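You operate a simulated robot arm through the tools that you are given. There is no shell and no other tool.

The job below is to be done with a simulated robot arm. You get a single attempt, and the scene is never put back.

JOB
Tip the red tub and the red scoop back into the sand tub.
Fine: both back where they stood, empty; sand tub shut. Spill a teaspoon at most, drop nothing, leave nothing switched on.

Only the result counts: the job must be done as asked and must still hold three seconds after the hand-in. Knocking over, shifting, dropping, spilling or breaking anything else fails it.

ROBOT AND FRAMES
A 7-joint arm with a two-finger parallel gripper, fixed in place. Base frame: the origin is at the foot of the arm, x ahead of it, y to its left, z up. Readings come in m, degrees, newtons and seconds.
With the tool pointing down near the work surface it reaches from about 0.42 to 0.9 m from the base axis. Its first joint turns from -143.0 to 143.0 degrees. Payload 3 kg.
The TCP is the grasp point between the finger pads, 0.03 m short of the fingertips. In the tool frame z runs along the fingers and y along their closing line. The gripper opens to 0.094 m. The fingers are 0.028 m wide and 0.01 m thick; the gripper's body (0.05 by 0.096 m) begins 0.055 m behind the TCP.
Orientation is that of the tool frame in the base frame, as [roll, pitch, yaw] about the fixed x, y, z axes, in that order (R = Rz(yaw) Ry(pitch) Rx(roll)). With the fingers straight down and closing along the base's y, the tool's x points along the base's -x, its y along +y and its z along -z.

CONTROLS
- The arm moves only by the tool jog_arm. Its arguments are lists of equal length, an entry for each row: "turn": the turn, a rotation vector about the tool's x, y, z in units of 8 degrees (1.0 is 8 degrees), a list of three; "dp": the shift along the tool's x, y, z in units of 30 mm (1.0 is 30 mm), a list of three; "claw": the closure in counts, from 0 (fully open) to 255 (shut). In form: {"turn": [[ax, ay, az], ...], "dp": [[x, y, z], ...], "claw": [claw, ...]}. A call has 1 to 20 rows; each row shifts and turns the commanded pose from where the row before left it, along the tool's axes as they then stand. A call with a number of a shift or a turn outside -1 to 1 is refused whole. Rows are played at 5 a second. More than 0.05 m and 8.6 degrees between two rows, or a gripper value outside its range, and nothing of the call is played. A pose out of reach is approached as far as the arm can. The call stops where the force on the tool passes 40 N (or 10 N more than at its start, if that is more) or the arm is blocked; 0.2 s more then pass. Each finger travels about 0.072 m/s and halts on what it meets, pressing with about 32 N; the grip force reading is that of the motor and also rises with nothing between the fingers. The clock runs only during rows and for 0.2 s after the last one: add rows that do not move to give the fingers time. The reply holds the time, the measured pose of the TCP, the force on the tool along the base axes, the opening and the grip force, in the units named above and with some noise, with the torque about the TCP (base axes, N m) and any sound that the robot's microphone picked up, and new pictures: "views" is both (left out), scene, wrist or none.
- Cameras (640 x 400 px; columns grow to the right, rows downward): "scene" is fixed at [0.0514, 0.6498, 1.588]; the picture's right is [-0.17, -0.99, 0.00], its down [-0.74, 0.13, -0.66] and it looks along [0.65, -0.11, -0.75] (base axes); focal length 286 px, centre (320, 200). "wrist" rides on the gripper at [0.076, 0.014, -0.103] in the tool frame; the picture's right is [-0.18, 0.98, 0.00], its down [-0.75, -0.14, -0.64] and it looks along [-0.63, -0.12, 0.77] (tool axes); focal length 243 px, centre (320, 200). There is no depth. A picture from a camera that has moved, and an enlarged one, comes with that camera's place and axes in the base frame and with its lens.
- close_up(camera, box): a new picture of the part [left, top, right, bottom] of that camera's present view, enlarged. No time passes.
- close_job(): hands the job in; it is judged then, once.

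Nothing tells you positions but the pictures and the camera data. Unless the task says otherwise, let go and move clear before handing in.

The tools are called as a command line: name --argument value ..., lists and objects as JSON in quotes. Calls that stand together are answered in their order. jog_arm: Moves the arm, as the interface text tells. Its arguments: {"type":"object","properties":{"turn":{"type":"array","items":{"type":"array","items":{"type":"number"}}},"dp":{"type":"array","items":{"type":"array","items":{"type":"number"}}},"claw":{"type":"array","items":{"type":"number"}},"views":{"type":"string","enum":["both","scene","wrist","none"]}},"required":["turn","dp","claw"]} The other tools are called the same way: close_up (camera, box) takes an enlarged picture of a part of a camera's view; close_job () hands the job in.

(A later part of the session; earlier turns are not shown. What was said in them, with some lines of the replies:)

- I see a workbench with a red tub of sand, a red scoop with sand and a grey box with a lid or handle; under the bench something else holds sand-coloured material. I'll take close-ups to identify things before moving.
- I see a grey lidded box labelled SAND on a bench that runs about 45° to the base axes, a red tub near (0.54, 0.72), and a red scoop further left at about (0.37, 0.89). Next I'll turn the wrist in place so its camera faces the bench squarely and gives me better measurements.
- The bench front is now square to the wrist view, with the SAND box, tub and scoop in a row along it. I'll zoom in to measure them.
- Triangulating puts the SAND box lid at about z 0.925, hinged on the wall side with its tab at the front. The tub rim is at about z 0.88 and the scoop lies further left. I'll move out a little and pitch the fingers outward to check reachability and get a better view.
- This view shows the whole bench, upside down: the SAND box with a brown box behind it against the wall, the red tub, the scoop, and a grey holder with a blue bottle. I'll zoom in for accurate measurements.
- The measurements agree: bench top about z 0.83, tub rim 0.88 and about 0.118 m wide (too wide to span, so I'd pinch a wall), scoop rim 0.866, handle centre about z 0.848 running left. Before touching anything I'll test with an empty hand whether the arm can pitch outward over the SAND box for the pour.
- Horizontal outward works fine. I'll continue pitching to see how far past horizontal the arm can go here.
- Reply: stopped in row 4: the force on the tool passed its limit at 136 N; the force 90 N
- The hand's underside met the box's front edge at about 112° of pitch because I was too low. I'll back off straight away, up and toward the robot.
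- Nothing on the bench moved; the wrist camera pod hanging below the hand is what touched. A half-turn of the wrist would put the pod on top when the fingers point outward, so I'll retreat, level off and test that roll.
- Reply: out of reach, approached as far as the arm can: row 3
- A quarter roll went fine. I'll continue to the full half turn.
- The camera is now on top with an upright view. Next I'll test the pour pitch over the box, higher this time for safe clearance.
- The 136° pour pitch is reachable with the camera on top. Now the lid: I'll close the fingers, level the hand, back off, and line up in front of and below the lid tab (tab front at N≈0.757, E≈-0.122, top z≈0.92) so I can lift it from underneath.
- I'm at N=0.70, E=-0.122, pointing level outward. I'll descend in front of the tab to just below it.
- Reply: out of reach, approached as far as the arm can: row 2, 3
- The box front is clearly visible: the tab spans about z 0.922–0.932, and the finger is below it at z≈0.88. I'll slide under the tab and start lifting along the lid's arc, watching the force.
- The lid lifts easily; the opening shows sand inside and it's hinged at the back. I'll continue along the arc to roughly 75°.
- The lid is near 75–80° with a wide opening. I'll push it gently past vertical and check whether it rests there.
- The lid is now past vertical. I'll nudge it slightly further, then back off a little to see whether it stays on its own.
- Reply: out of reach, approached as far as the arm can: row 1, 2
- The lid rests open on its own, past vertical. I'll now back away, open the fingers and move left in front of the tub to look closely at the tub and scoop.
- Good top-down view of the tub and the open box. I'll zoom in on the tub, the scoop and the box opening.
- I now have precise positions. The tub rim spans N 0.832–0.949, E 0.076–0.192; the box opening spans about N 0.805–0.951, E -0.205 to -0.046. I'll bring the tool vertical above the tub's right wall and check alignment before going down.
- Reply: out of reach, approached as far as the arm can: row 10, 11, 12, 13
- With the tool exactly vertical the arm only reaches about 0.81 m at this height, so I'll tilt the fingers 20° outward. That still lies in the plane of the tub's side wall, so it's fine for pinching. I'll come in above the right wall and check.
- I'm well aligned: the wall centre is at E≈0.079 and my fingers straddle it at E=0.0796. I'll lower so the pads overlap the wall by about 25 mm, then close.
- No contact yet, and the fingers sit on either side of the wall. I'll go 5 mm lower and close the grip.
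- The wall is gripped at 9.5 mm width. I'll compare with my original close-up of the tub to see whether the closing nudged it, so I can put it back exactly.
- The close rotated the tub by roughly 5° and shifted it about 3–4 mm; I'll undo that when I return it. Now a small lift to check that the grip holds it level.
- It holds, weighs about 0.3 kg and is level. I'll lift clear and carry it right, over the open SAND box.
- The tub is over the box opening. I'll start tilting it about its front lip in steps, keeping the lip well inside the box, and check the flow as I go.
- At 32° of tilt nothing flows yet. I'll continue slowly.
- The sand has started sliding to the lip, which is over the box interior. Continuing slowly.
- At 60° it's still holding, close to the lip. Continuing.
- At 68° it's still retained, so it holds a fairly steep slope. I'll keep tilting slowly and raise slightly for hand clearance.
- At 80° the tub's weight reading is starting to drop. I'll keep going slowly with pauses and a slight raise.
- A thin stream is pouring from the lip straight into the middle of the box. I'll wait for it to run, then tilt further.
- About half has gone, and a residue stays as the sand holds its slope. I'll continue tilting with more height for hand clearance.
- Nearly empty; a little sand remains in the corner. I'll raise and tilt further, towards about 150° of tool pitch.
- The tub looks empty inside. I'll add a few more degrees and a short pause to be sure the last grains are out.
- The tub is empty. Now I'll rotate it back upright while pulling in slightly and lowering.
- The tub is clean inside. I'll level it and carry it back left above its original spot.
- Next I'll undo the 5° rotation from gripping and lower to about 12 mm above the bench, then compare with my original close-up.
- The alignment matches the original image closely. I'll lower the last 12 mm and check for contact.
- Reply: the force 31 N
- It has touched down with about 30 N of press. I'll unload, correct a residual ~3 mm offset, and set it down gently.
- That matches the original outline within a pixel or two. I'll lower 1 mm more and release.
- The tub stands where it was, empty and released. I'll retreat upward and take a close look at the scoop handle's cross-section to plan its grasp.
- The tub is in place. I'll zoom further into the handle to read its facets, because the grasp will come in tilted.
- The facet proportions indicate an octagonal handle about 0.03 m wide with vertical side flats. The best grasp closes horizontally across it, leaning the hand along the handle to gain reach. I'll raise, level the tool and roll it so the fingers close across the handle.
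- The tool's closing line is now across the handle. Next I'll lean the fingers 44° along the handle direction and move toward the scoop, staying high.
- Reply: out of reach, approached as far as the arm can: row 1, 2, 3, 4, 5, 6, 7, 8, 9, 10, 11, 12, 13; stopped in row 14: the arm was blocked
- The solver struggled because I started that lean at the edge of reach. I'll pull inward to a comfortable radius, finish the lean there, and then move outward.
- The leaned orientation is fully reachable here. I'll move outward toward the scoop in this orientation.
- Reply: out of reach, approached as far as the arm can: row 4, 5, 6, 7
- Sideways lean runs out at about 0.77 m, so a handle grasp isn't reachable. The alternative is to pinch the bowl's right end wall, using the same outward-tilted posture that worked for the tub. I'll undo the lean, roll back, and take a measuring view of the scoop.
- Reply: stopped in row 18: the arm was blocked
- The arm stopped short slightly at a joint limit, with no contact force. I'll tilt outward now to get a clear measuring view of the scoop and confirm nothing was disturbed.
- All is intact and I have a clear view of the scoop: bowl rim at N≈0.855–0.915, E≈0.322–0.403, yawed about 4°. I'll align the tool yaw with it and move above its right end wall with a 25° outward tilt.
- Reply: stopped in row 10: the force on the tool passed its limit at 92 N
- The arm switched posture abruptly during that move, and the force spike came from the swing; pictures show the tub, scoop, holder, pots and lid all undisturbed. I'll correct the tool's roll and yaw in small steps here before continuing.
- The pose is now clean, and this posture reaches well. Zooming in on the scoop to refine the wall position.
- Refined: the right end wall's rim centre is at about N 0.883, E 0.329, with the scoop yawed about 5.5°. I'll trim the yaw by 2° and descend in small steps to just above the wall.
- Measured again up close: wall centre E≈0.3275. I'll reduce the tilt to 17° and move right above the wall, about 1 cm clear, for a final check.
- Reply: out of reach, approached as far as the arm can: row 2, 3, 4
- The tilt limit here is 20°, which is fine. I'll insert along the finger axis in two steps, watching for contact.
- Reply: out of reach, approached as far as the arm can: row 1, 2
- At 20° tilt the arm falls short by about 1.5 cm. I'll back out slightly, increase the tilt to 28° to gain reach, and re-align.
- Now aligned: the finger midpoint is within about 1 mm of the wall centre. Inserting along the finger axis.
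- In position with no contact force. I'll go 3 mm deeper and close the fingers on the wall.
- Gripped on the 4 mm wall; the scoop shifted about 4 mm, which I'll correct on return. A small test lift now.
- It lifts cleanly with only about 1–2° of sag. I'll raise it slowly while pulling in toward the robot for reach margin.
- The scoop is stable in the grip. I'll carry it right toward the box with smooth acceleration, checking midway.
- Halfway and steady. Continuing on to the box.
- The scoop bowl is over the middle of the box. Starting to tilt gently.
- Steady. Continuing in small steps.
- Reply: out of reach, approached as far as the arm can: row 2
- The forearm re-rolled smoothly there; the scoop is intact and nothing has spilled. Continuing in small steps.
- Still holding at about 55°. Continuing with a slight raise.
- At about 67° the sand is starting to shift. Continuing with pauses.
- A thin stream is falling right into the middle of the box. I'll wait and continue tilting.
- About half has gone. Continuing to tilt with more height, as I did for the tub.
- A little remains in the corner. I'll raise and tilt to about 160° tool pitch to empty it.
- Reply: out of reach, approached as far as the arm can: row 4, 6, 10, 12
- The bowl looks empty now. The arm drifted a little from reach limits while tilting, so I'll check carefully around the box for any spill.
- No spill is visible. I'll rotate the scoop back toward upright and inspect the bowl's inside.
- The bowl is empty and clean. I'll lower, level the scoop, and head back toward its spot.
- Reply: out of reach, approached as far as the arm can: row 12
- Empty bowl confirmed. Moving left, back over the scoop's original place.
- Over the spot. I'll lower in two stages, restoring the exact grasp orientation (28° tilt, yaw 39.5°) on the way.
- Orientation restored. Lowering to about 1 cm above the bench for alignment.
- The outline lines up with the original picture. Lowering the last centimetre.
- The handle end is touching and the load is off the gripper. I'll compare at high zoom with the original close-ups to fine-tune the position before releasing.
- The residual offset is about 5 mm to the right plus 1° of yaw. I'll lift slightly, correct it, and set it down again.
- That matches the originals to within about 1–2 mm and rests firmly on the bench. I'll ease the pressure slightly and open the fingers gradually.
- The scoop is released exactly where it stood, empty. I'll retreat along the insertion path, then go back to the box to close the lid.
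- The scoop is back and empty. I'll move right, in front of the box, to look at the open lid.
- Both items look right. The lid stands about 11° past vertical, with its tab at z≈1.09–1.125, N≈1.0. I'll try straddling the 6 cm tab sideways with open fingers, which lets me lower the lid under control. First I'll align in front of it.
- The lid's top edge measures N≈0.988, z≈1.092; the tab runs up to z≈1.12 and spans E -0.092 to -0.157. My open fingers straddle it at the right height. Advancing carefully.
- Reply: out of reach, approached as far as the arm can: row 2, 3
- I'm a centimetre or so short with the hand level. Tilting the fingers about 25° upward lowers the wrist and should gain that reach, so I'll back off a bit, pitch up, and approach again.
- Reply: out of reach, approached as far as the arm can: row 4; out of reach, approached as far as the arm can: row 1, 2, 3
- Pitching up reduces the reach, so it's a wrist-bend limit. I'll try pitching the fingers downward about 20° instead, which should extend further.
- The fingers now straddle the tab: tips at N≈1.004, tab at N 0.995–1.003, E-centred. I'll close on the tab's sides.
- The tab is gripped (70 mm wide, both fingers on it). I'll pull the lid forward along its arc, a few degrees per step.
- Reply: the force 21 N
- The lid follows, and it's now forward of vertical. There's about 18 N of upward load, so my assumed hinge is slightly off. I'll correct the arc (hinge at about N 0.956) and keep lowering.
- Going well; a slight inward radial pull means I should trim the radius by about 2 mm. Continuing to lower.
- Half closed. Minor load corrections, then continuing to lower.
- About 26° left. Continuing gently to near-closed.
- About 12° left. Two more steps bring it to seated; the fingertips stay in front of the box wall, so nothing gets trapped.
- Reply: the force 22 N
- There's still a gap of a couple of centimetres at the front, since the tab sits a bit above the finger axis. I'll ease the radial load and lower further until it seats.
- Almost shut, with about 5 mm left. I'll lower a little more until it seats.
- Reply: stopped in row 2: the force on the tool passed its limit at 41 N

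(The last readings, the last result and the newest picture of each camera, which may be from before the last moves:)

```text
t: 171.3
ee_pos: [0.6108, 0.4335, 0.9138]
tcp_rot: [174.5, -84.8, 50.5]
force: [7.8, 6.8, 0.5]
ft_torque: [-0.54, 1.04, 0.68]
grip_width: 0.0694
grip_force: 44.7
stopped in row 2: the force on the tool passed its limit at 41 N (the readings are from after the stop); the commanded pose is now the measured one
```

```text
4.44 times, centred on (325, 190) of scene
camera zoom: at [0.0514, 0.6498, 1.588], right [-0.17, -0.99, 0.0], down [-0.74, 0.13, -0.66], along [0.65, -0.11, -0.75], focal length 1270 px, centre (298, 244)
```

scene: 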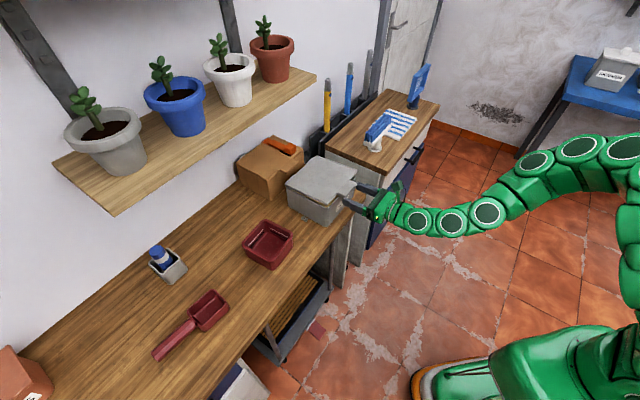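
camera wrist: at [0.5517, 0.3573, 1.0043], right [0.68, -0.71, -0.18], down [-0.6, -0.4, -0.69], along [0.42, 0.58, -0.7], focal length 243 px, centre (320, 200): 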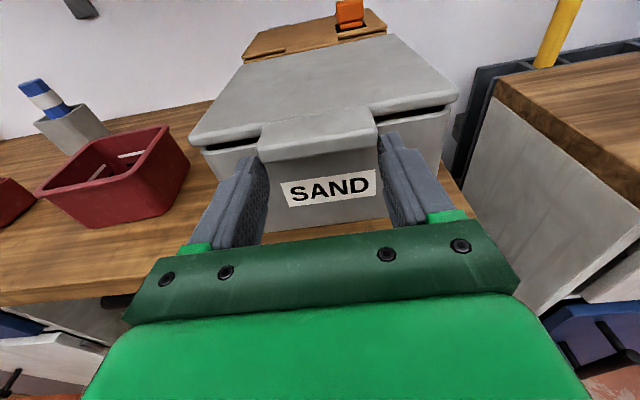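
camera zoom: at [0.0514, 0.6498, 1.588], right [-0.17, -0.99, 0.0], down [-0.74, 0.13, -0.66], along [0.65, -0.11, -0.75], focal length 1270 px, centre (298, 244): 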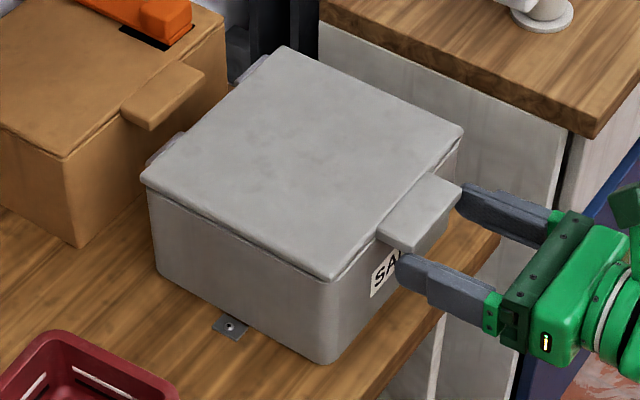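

The lid has seated (contact force reached, gap closed). I'll open the fingers to release the tab.

jog_arm --turn '[[0, 0, 0], [0, 0, 0], [0, 0, 0], [0, 0, 0]]' --dp '[[0, 0, 0], [0, 0, 0], [0, 0, 0], [0, 0, 0]]' --claw '[70, 30, 0, 0]' --views "none"

close_up --camera "wrist" --box '[160, 60, 480, 260]'

close_up --camera "scene" --box '[280, 145, 370, 235]'

```text
t: 172.3
ee_pos: [0.6102, 0.4347, 0.9145]
tcp_rot: [174.7, -84.7, 50.3]
force: [0.3, -0.5, 0.4]
ft_torque: [-0.02, -0.03, 0.0]
grip_width: 0.0939
grip_force: 0.1
```

```text
2.00 times, centred on (320, 160) of wrist
camera zoom: at [0.5511, 0.3567, 0.9995], right [0.68, -0.71, -0.17], down [-0.6, -0.4, -0.69], along [0.42, 0.58, -0.7], focal length 485 px, centre (320, 280)
```

zoom: 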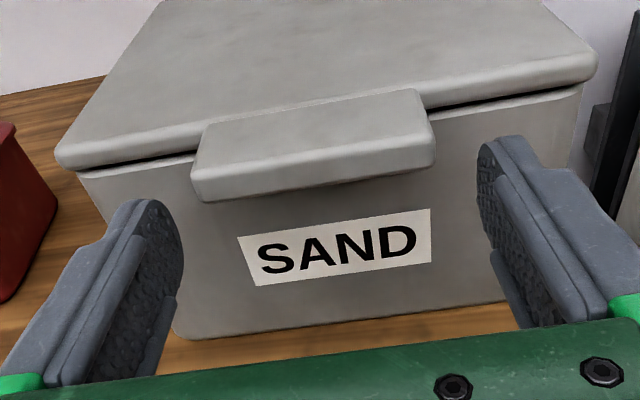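

```text
4.44 times, centred on (325, 190) of scene
camera zoom: at [0.0514, 0.6498, 1.588], right [-0.17, -0.99, 0.0], down [-0.74, 0.13, -0.66], along [0.65, -0.11, -0.75], focal length 1270 px, centre (298, 244)
```

zoom: 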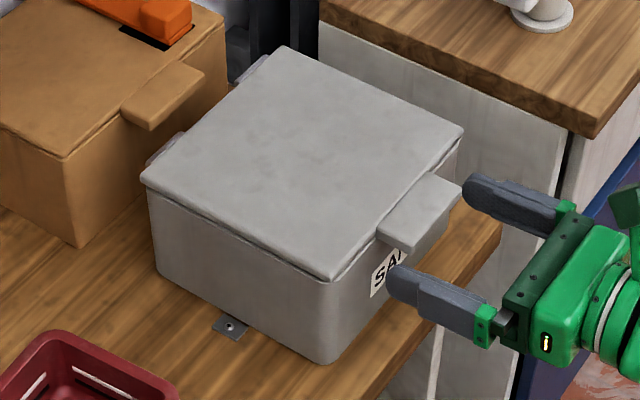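

Released; the lid looks as closed as at the start. To be sure it's fully down, I'll rise straight up, close the fingers, and press lightly on the tab from above.

jog_arm --turn '[[0, 0, 0], [0, 0, 0], [0, 0, 0], [0, 0, 0], [0, 0, 0], [0, 0, 0]]' --dp '[[0.8, 0, 0], [0.9, 0, 0], [0.3, 0, 0], [0, 0, 0.5], [0, 0, 0], [0, 0, 0]]' --claw '[0, 0, 0, 255, 255, 255]' --views "none"

jog_arm --turn '[[0, 0, 0], [0, 0, 0], [0, 0, 0], [0, 0, 0], [0, 0, 0]]' --dp '[[-0.3, 0, 0], [-0.3, 0, 0], [-0.15, 0, 0], [-0.1, 0, 0], [0, 0, 0]]' --claw '[255, 255, 255, 255, 255]'

close_up --camera "wrist" --box '[160, 60, 480, 260]'

```text
t: 173.7
ee_pos: [0.6238, 0.4482, 0.9718]
tcp_rot: [174.7, -84.8, 50.3]
force: [0.5, -0.8, -0.1]
ft_torque: [0.01, 0.03, 0.01]
grip_width: 0.0
grip_force: 16.0
```

```text
t: 174.9
ee_pos: [0.6223, 0.4461, 0.9474]
tcp_rot: [174.3, -84.9, 50.7]
force: [1.4, 4.1, 9.7]
ft_torque: [0.28, -0.21, 0.06]
grip_width: 0.0
grip_force: 32.0
camera wrist: at [0.5634, 0.3698, 1.0325], right [0.68, -0.71, -0.17], down [-0.59, -0.4, -0.7], along [0.42, 0.58, -0.7], focal length 243 px, centre (320, 200)
```

scene: 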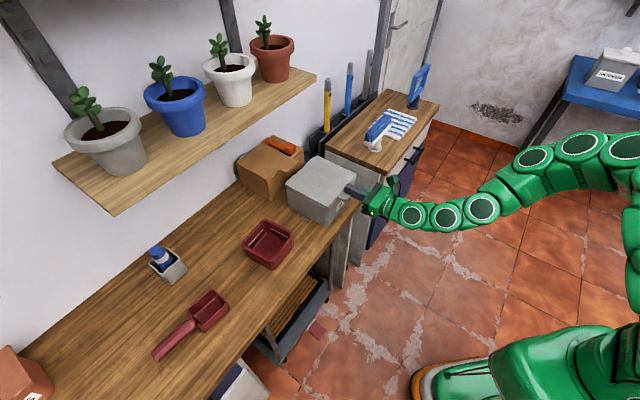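
wrist: 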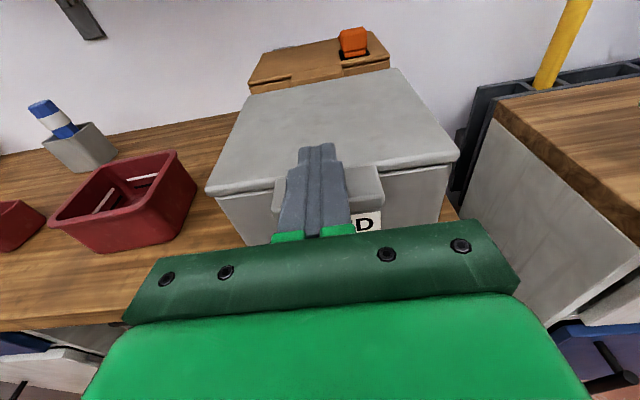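

```text
2.00 times, centred on (320, 160) of wrist
camera zoom: at [0.5634, 0.3698, 1.0325], right [0.68, -0.71, -0.17], down [-0.59, -0.4, -0.7], along [0.42, 0.58, -0.7], focal length 485 px, centre (320, 280)
```

zoom: 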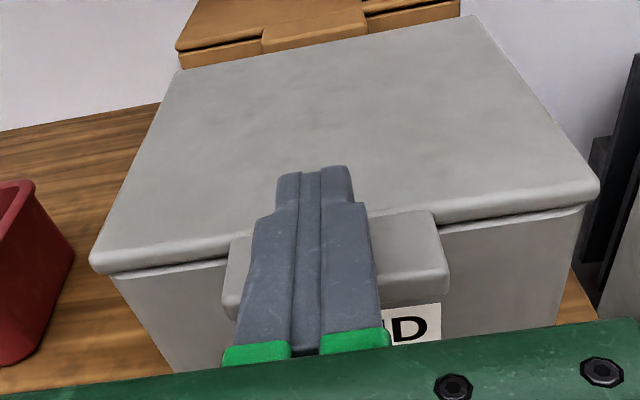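

The lid is solid under 10 N with only the normal seam showing. I'll lift off, retreat clear, and do a final check of everything.

jog_arm --turn '[[0, 0, 0], [0, 0, 0], [0, 0, 0], [0, 0, 0], [0, 0, 0], [0, 0, 0], [0, 0, 0], [0, 0, 0], [0, 0, 0]]' --dp '[[-0.08, 0, 0], [0.4, 0, 0], [0.8, 0, 0], [0.9, 0, -0.3], [0.9, 0, -0.3], [0.9, 0, -0.3], [0.9, 0, -0.3], [0.5, 0, 0], [0, 0, 0]]' --claw '[255, 255, 255, 255, 255, 255, 255, 200, 200]'

close_up --camera "scene" --box '[280, 145, 370, 235]'

close_up --camera "scene" --box '[225, 205, 315, 285]'

close_up --camera "scene" --box '[145, 285, 235, 365]'

close_up --camera "wrist" --box '[60, 20, 500, 260]'

```text
t: 176.9
ee_pos: [0.6064, 0.4306, 1.1069]
tcp_rot: [174.7, -84.8, 50.3]
force: [0.2, 0.5, -0.5]
ft_torque: [0.01, -0.01, 0.0]
grip_width: 0.0204
grip_force: 0.1
camera wrist: at [0.5468, 0.3554, 1.1911], right [0.68, -0.71, -0.18], down [-0.6, -0.4, -0.69], along [0.42, 0.58, -0.7], focal length 243 px, centre (320, 200)
```

scene: 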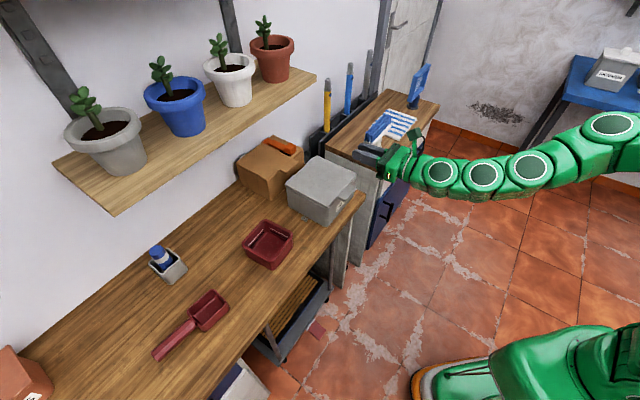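
wrist: 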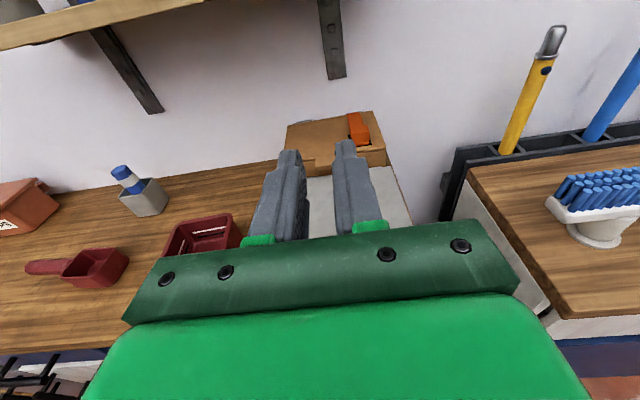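

```text
4.44 times, centred on (325, 190) of scene
camera zoom: at [0.0514, 0.6498, 1.588], right [-0.17, -0.99, 0.0], down [-0.74, 0.13, -0.66], along [0.65, -0.11, -0.75], focal length 1270 px, centre (298, 244)
```

zoom: 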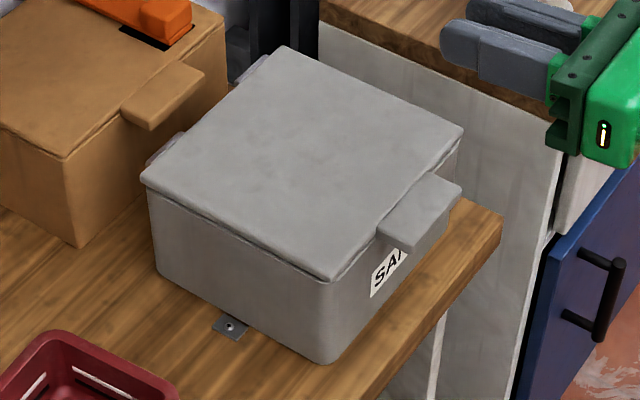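

```text
5.00 times, centred on (270, 245) of scene
camera zoom: at [0.0514, 0.6498, 1.588], right [-0.17, -0.99, 0.0], down [-0.74, 0.13, -0.66], along [0.65, -0.11, -0.75], focal length 1428 px, centre (570, -25)
```

zoom: 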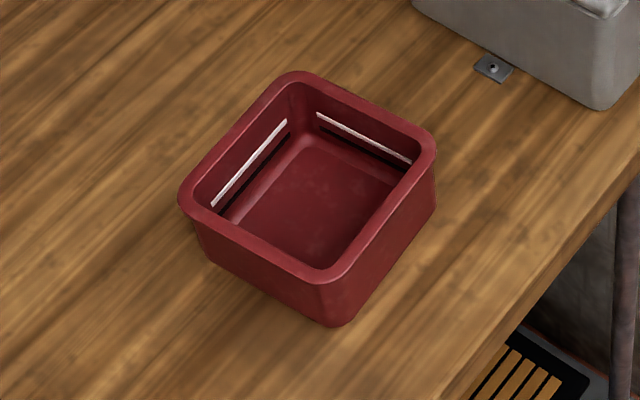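

```text
5.00 times, centred on (190, 325) of scene
camera zoom: at [0.0514, 0.6498, 1.588], right [-0.17, -0.99, 0.0], down [-0.74, 0.13, -0.66], along [0.65, -0.11, -0.75], focal length 1428 px, centre (970, -425)
```

zoom: 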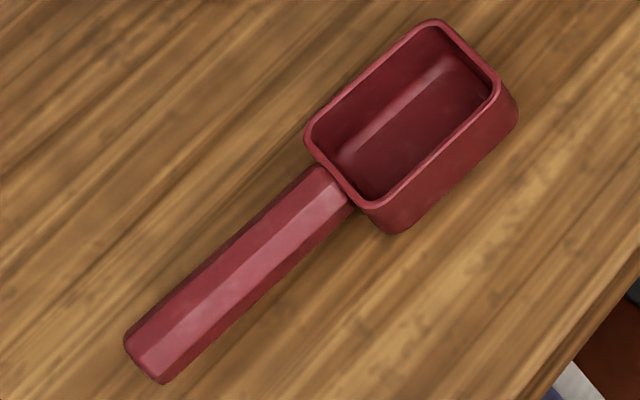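

```text
1.45 times, centred on (280, 140) of wrist
camera zoom: at [0.5468, 0.3554, 1.1911], right [0.68, -0.71, -0.18], down [-0.6, -0.4, -0.69], along [0.42, 0.58, -0.7], focal length 353 px, centre (378, 287)
```

zoom: 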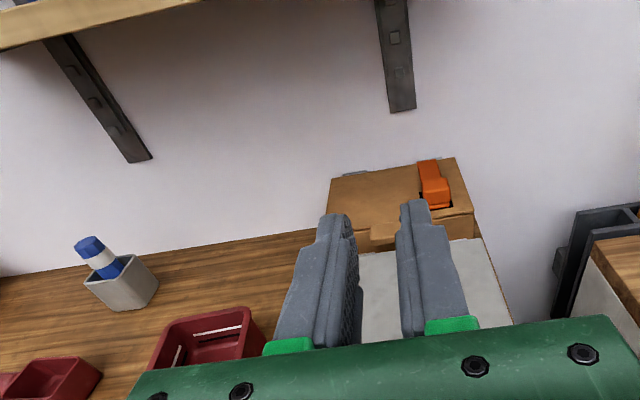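

Everything matches the starting pictures. The tub and scoop are empty and standing where they were, the SAND lid is shut, nothing is spilled or moved, and the arm is clear with nothing in its grip. I'm handing the job in.

close_job

```text
The job is handed in.
```

I tipped the red tub and the red scoop back into the SAND box, put both back empty, and shut the box. The job is handed in, and I have not been told how it was judged.

- **Tub and scoop:** both stand within about 2 mm of where they were in the starting pictures. Both look empty in close-ups from above.
- **Sand box:** I lowered the lid by its tab and pressed it down with about 10 N. The lid lines up with the starting picture.
- **Spills and other items:** the close-ups of the box and bench show no spilled sand. Nothing else appears moved, and I switched nothing on.

Two moments had force spikes:
- **While testing reach:** the camera on the hand bumped the front of the box, peaking at 136 N.
- **On the way to the scoop:** the arm swung suddenly, with a 92 N reading. The pictures afterwards showed no contact.

In both cases nothing looked disturbed in the pictures.
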